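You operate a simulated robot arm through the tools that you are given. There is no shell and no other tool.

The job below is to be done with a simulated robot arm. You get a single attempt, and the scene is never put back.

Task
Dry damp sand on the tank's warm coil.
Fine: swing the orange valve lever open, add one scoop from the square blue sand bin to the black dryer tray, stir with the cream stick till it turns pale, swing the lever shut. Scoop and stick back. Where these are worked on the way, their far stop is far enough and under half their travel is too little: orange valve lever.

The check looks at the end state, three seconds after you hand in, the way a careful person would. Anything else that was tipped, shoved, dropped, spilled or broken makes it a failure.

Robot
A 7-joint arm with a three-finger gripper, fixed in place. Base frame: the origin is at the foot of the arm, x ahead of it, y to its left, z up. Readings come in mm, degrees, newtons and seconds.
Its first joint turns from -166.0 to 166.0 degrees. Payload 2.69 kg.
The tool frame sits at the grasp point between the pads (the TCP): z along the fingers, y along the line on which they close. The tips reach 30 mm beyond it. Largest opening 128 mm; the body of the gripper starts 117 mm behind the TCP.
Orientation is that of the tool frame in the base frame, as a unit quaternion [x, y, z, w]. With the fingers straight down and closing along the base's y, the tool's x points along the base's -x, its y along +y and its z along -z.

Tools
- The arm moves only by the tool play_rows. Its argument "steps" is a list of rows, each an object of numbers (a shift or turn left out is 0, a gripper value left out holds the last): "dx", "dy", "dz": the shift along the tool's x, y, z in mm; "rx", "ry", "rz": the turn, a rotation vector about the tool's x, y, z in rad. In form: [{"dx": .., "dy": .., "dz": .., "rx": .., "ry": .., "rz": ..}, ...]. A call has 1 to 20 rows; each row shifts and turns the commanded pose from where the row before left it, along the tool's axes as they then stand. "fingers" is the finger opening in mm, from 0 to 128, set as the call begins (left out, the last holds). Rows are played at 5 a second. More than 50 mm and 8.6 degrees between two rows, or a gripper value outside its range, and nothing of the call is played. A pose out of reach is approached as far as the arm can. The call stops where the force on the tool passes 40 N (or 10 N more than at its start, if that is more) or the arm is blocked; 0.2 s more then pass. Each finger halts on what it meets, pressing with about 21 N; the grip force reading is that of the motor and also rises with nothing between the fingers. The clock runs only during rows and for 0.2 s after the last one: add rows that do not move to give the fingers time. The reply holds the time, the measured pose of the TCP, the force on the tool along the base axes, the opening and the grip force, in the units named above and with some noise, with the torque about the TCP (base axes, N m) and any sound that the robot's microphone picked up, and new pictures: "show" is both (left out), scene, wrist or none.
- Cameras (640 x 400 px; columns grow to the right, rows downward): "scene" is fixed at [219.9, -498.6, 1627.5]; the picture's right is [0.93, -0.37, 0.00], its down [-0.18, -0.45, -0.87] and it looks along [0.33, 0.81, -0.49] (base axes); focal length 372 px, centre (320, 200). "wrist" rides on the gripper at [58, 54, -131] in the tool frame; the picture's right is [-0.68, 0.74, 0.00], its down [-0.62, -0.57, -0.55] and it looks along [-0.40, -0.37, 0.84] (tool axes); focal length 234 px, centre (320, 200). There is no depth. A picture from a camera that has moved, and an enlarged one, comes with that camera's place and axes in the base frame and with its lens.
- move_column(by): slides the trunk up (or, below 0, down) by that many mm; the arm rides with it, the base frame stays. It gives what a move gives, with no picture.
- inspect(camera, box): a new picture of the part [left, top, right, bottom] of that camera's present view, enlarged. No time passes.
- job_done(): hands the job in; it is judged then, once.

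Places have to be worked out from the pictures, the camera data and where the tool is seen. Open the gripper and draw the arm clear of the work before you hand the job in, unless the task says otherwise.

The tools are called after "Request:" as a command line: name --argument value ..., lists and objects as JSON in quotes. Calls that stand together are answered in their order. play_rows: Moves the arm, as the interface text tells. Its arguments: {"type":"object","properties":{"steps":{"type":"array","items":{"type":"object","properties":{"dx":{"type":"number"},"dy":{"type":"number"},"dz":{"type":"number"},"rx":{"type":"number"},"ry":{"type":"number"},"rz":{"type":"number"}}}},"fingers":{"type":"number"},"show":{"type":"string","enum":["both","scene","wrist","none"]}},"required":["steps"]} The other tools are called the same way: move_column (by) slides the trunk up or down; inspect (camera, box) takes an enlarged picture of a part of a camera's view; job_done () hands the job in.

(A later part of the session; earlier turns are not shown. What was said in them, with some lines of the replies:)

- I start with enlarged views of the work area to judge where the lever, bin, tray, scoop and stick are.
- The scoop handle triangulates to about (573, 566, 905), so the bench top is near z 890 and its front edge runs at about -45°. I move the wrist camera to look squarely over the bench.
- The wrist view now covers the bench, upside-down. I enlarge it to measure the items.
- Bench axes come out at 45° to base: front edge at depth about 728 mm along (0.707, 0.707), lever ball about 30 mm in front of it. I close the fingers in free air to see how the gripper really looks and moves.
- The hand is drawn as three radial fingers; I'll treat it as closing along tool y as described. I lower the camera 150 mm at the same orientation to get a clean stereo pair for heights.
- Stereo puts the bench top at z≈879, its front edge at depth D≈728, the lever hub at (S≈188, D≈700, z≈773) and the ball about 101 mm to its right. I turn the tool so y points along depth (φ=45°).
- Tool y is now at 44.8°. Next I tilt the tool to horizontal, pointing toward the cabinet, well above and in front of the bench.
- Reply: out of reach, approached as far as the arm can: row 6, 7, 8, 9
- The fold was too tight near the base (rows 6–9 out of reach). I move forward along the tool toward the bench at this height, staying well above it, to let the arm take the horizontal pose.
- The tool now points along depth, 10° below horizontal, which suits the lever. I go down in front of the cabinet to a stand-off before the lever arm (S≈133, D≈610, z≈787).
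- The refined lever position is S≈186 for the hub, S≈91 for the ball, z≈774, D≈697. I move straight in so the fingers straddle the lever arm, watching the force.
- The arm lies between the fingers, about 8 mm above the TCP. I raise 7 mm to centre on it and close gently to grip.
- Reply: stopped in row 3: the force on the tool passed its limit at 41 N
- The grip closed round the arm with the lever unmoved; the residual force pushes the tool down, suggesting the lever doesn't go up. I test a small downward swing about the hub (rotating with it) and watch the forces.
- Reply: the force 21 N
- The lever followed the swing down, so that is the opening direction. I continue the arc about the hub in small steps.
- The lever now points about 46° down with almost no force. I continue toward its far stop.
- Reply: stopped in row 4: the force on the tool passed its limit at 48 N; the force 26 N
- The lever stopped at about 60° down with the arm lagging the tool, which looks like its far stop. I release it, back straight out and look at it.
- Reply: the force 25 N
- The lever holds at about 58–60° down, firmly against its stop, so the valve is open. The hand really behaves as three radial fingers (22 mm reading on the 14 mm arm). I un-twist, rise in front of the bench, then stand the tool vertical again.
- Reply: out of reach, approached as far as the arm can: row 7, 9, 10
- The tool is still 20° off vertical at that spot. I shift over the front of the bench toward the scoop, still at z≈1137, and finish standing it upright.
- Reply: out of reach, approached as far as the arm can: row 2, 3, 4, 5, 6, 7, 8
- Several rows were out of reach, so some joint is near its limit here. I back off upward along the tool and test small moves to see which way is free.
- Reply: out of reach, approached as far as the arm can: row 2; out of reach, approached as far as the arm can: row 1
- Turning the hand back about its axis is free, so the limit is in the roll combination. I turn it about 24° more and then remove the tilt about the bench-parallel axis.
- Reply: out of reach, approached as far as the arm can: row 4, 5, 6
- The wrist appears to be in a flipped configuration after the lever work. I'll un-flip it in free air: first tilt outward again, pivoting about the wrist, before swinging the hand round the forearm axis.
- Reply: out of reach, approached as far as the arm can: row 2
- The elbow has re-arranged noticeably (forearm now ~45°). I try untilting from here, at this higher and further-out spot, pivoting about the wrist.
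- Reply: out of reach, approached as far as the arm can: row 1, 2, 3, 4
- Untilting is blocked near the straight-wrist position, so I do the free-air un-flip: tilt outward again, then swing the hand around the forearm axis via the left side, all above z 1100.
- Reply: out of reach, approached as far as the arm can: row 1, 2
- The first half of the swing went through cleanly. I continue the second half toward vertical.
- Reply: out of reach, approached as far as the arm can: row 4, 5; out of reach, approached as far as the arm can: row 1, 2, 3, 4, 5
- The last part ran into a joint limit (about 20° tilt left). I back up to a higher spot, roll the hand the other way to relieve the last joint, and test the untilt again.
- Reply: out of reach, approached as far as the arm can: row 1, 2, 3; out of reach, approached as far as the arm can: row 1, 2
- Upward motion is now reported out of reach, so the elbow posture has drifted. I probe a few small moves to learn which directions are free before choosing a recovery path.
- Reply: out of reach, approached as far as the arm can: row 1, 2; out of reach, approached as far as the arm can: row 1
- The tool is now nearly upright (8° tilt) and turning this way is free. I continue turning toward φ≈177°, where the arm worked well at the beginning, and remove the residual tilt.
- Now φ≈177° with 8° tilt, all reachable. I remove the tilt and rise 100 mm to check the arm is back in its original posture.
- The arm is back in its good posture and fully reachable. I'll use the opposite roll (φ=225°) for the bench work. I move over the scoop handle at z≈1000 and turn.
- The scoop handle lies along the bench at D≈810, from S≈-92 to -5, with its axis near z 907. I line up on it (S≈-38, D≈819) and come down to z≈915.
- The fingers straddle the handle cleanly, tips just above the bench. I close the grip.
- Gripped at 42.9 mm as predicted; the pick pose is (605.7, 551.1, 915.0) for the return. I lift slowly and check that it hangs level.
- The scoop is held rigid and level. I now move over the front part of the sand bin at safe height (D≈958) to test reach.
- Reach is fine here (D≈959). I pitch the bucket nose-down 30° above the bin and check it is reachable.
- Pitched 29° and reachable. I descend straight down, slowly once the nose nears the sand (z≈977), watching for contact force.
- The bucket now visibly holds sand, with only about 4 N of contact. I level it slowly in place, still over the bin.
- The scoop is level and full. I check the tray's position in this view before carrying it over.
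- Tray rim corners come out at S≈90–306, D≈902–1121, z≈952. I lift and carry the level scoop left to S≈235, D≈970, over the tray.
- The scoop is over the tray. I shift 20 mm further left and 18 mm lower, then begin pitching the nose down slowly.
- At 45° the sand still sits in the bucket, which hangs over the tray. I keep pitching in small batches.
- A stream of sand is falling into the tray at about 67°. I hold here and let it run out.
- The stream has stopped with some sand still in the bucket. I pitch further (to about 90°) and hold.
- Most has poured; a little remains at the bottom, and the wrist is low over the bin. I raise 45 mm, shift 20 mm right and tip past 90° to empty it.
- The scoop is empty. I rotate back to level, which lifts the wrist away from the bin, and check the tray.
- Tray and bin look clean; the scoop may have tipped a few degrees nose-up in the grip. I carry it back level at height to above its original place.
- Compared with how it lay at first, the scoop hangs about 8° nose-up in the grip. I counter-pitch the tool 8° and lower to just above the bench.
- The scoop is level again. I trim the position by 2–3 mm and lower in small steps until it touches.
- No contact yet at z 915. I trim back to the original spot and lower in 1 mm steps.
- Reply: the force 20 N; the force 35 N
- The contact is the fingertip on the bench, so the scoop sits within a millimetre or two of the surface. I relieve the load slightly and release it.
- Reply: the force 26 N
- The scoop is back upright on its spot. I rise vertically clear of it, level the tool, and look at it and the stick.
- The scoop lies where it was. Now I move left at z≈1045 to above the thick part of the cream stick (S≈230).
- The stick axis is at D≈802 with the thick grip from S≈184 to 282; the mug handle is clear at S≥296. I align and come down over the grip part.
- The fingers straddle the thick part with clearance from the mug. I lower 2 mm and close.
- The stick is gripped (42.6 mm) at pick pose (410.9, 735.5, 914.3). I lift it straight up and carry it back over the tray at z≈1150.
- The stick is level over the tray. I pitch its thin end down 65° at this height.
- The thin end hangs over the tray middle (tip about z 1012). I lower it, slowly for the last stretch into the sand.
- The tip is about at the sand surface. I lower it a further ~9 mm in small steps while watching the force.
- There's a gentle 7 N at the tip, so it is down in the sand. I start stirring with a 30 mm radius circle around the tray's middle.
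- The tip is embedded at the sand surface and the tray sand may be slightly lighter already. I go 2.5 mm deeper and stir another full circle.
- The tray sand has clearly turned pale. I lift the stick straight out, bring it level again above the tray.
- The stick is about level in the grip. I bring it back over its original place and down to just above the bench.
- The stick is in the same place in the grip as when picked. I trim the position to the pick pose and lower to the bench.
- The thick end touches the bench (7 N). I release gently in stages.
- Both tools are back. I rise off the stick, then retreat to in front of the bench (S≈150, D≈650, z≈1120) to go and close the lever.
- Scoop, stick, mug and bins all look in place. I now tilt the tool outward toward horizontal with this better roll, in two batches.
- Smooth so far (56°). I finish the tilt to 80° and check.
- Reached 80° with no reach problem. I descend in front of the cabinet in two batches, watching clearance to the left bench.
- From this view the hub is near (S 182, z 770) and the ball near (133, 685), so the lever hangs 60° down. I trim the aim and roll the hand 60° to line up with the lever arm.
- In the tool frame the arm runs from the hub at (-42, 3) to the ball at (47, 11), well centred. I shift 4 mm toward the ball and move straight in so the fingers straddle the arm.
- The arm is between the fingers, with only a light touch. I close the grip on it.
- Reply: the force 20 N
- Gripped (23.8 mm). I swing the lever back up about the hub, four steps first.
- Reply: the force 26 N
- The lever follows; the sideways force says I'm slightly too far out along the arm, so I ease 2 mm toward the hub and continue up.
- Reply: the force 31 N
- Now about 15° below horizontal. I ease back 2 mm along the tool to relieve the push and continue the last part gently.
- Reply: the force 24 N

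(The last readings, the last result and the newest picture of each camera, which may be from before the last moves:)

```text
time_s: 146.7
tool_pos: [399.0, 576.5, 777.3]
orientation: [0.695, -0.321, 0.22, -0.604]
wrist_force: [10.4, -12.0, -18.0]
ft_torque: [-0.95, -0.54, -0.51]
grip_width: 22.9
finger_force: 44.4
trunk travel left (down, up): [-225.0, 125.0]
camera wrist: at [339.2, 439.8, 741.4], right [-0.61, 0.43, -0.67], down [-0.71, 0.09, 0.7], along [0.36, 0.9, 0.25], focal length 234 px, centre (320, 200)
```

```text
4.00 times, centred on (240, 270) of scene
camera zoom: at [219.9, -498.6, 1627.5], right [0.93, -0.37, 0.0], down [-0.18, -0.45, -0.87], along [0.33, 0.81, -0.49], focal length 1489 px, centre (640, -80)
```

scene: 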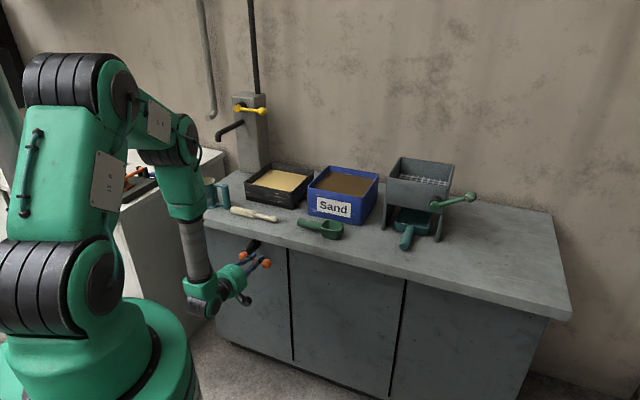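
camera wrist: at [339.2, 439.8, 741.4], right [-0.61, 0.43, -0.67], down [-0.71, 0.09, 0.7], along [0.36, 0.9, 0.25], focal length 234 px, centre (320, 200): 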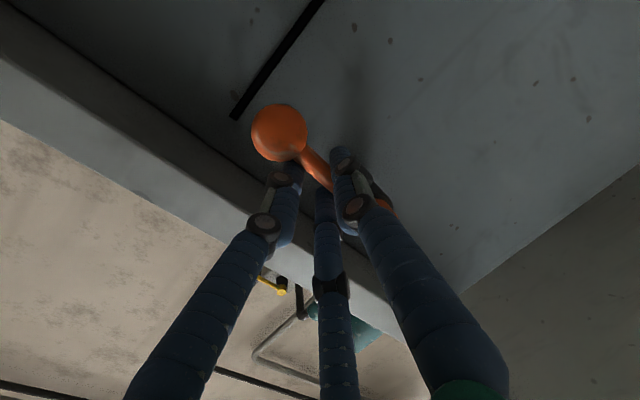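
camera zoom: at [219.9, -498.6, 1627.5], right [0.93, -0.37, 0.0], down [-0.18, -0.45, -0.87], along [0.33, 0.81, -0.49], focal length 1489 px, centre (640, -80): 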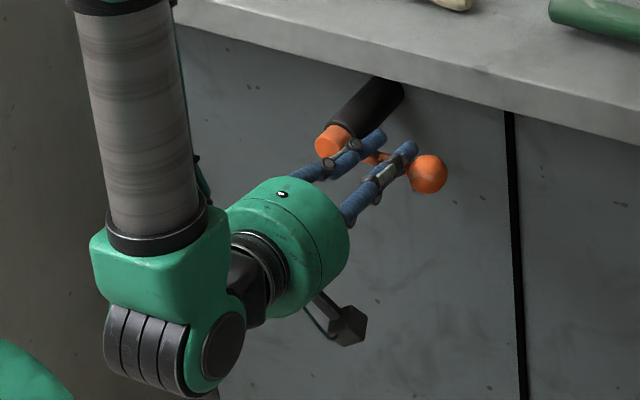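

The ball is within a pixel or so of its original closed position. I press on in small steps until the stop takes the load.

Request:
play_rows --steps '[{"dx": -0.4, "dy": -2.7, "dz": -0.4, "rz": -0.05}, {}, {"dx": -0.4, "dy": -2.7, "dz": -0.4, "rz": -0.05}, {}]' --show "scene"

Request:
inspect --camera "scene" --box '[180, 220, 300, 320]'

```text
time_s: 147.5
tool_pos: [397.9, 578.5, 778.8]
orientation: [0.711, -0.291, 0.245, -0.592]
wrist_force: [14.9, 12.8, -24.7]
ft_torque: [-0.1, 0.17, 0.03]
grip_width: 22.1
finger_force: 44.8
trunk travel left (down, up): [-225.0, 125.0]
stopped in row 3: the force on the tool passed its limit at 46 N (the readings are from after the stop); the commanded pose is now the measured one
```

scene: 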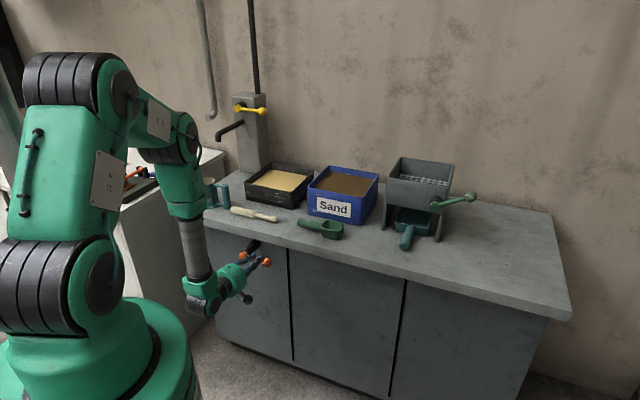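

```text
4.00 times, centred on (240, 270) of scene
camera zoom: at [219.9, -498.6, 1627.5], right [0.93, -0.37, 0.0], down [-0.18, -0.45, -0.87], along [0.33, 0.81, -0.49], focal length 1489 px, centre (640, -80)
```

zoom: 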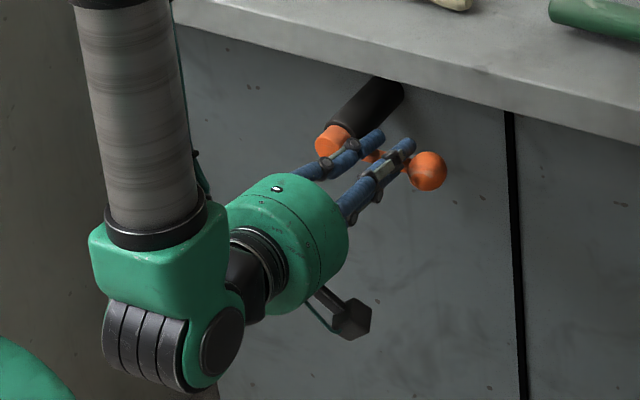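

The stop took 46 N with the ball exactly at its original spot, so the valve is shut. I release and back straight out.

Request:
play_rows --steps '[{}, {}, {}]' --fingers 52 --show "none"

Request:
play_rows --steps '[{"dz": -5}, {"dz": -10}, {"dz": -20}, {"dz": -25}, {"dz": -30}, {}]'

Request:
inspect --camera "scene" --box '[180, 220, 300, 320]'

```text
time_s: 148.3
tool_pos: [396.5, 575.8, 779.5]
orientation: [0.71, -0.29, 0.245, -0.593]
wrist_force: [0.3, -0.4, -0.5]
ft_torque: [-0.01, -0.01, 0.0]
grip_width: 51.8
finger_force: 0.0
trunk travel left (down, up): [-225.0, 125.0]
```

```text
time_s: 149.7
tool_pos: [333.3, 513.6, 796.2]
orientation: [0.71, -0.289, 0.245, -0.594]
wrist_force: [-0.6, 0.3, 0.4]
ft_torque: [0.0, 0.01, 0.01]
grip_width: 51.9
finger_force: 0.0
trunk travel left (down, up): [-225.0, 125.0]
camera wrist: at [278.0, 373.2, 767.1], right [-0.57, 0.38, -0.73], down [-0.75, 0.12, 0.65], along [0.34, 0.92, 0.22], focal length 234 px, centre (320, 200)
```

scene: 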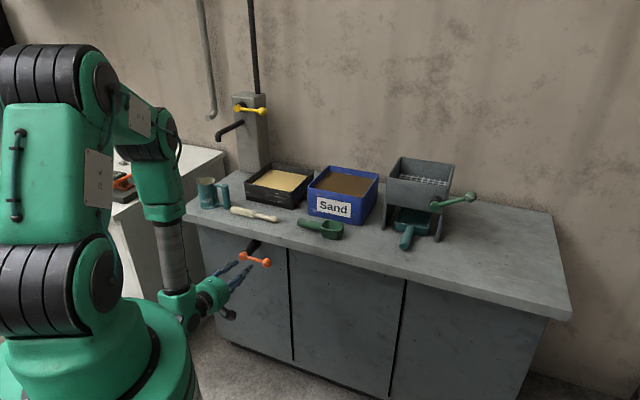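
wrist: 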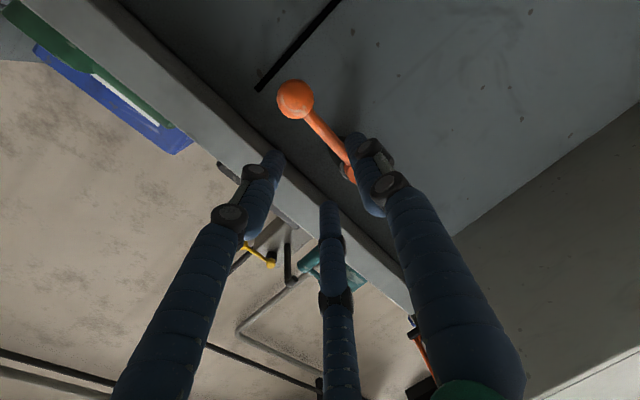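

```text
4.00 times, centred on (240, 270) of scene
camera zoom: at [219.9, -498.6, 1627.5], right [0.93, -0.37, 0.0], down [-0.18, -0.45, -0.87], along [0.33, 0.81, -0.49], focal length 1489 px, centre (640, -80)
```

zoom: 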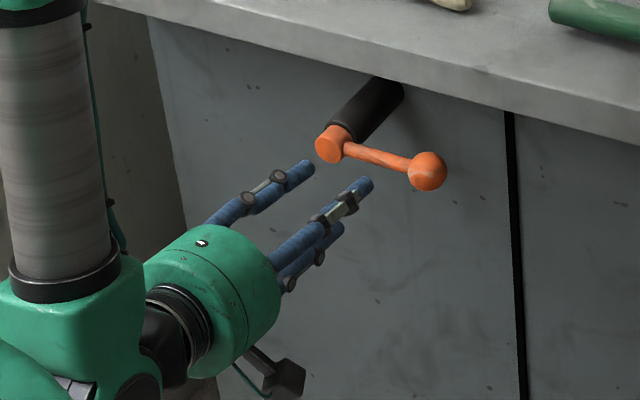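

The lever is back exactly at its shut position. I raise the arm away from the work and open the gripper fully.

Request:
play_rows --steps '[{"dy": -37, "dz": -5}, {"dy": -37, "dz": -5}, {"dy": -37, "dz": -5}, {"dy": -37, "dz": -5}, {"dy": -37, "dz": -5}, {"dy": -37, "dz": -5}, {"dy": -37, "dz": -5}, {"dy": -37, "dz": -5}, {"dy": -37, "dz": -5}, {}]' --fingers 90

Request:
inspect --camera "scene" --box '[180, 140, 480, 330]'

```text
time_s: 151.9
tool_pos: [344.1, 520.6, 1131.4]
orientation: [0.71, -0.29, 0.244, -0.593]
wrist_force: [-0.2, -0.3, 1.0]
ft_torque: [-0.01, -0.02, 0.04]
grip_width: 89.9
finger_force: 0.0
trunk travel left (down, up): [-225.0, 125.0]
camera wrist: at [288.9, 381.1, 1103.0], right [-0.57, 0.38, -0.73], down [-0.75, 0.12, 0.65], along [0.34, 0.92, 0.22], focal length 234 px, centre (320, 200)
```

scene: 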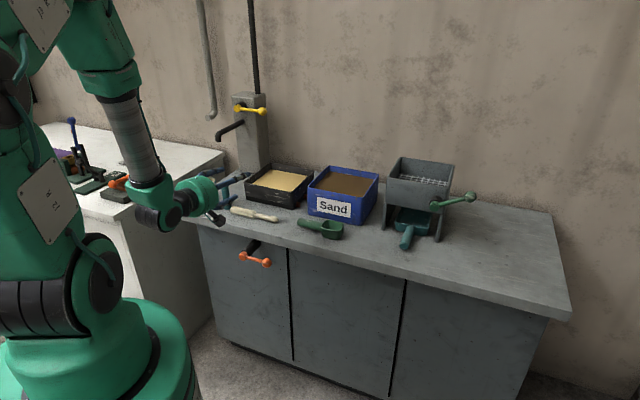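
wrist: 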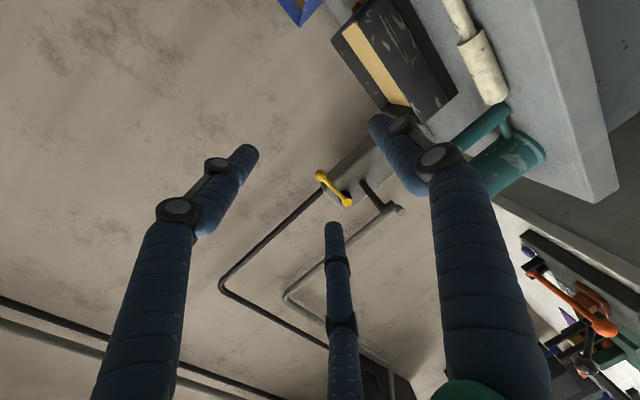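

```text
2.11 times, centred on (330, 235) of scene
camera zoom: at [219.9, -498.6, 1627.5], right [0.93, -0.37, 0.0], down [-0.18, -0.45, -0.87], along [0.33, 0.81, -0.49], focal length 784 px, centre (299, 126)
```

zoom: 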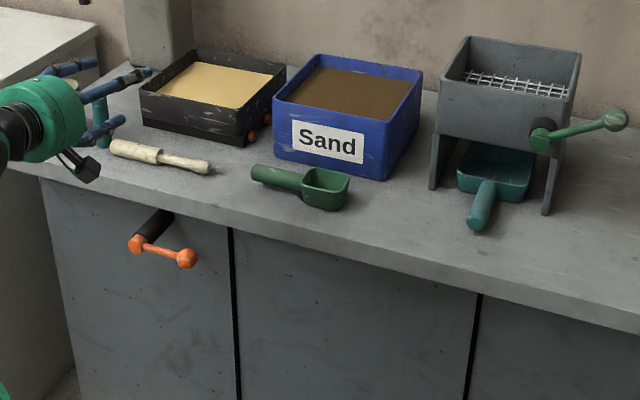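

Request:
inspect --camera "wrist" --box '[320, 0, 640, 220]'

Request:
inspect --camera "scene" --box '[170, 150, 320, 250]'

```text
1.82 times, centred on (480, 110) of wrist
camera zoom: at [288.9, 381.1, 1103.0], right [-0.57, 0.38, -0.73], down [-0.75, 0.12, 0.65], along [0.34, 0.92, 0.22], focal length 426 px, centre (29, 364)
```

zoom: 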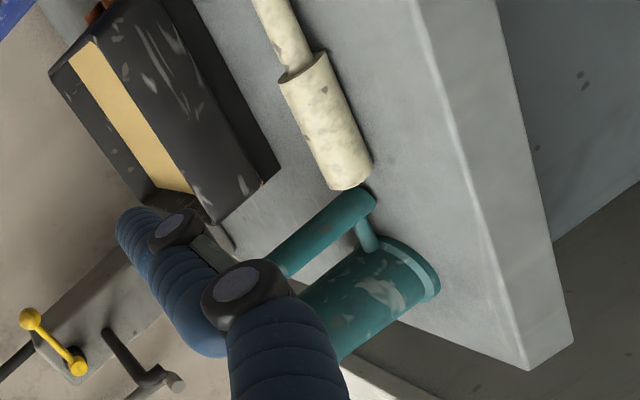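

```text
4.00 times, centred on (245, 200) of scene
camera zoom: at [219.9, -498.6, 1627.5], right [0.93, -0.37, 0.0], down [-0.18, -0.45, -0.87], along [0.33, 0.81, -0.49], focal length 1489 px, centre (620, 200)
```

zoom: 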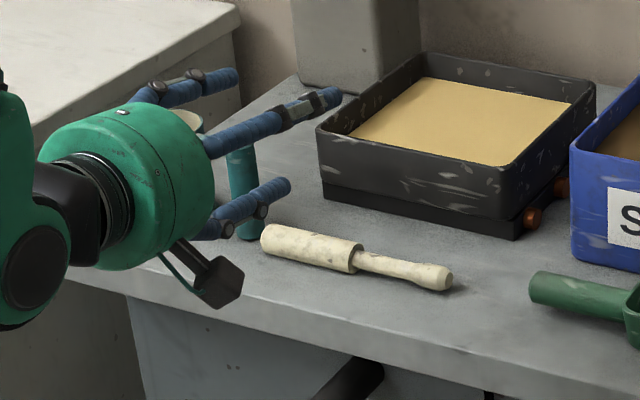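

The tray sand is pale and the lever is shut. The scoop and stick are back in place, the mug and bins are undisturbed, and the arm is clear with the gripper open. I hand the job in.

Request:
job_done

```text
The job is handed in.
```

The job is done and handed in. At my last look before handing in:

- **Valve:** I swung the orange lever down about 60° to its far stop to open it. It was then swung back up to its other stop, and the ball sits where it started.
- **Sand:** One scoop from the blue bin went into the black tray, and I tipped the scoop until it was empty. I saw no sand spilled on the bench.
- **Drying:** Two circles of stirring with the cream stick turned the tray sand clearly pale.
- **Tools:** The scoop and the stick are back within a few millimetres of where they lay.
- **Surroundings:** The mug, the bins and the rest of the bench look undisturbed. The arm is raised clear in front of the bench with the gripper open.

The arm got stuck for a while after opening the valve, because the wrist ran into its joint limits. I freed it in open air without touching anything.
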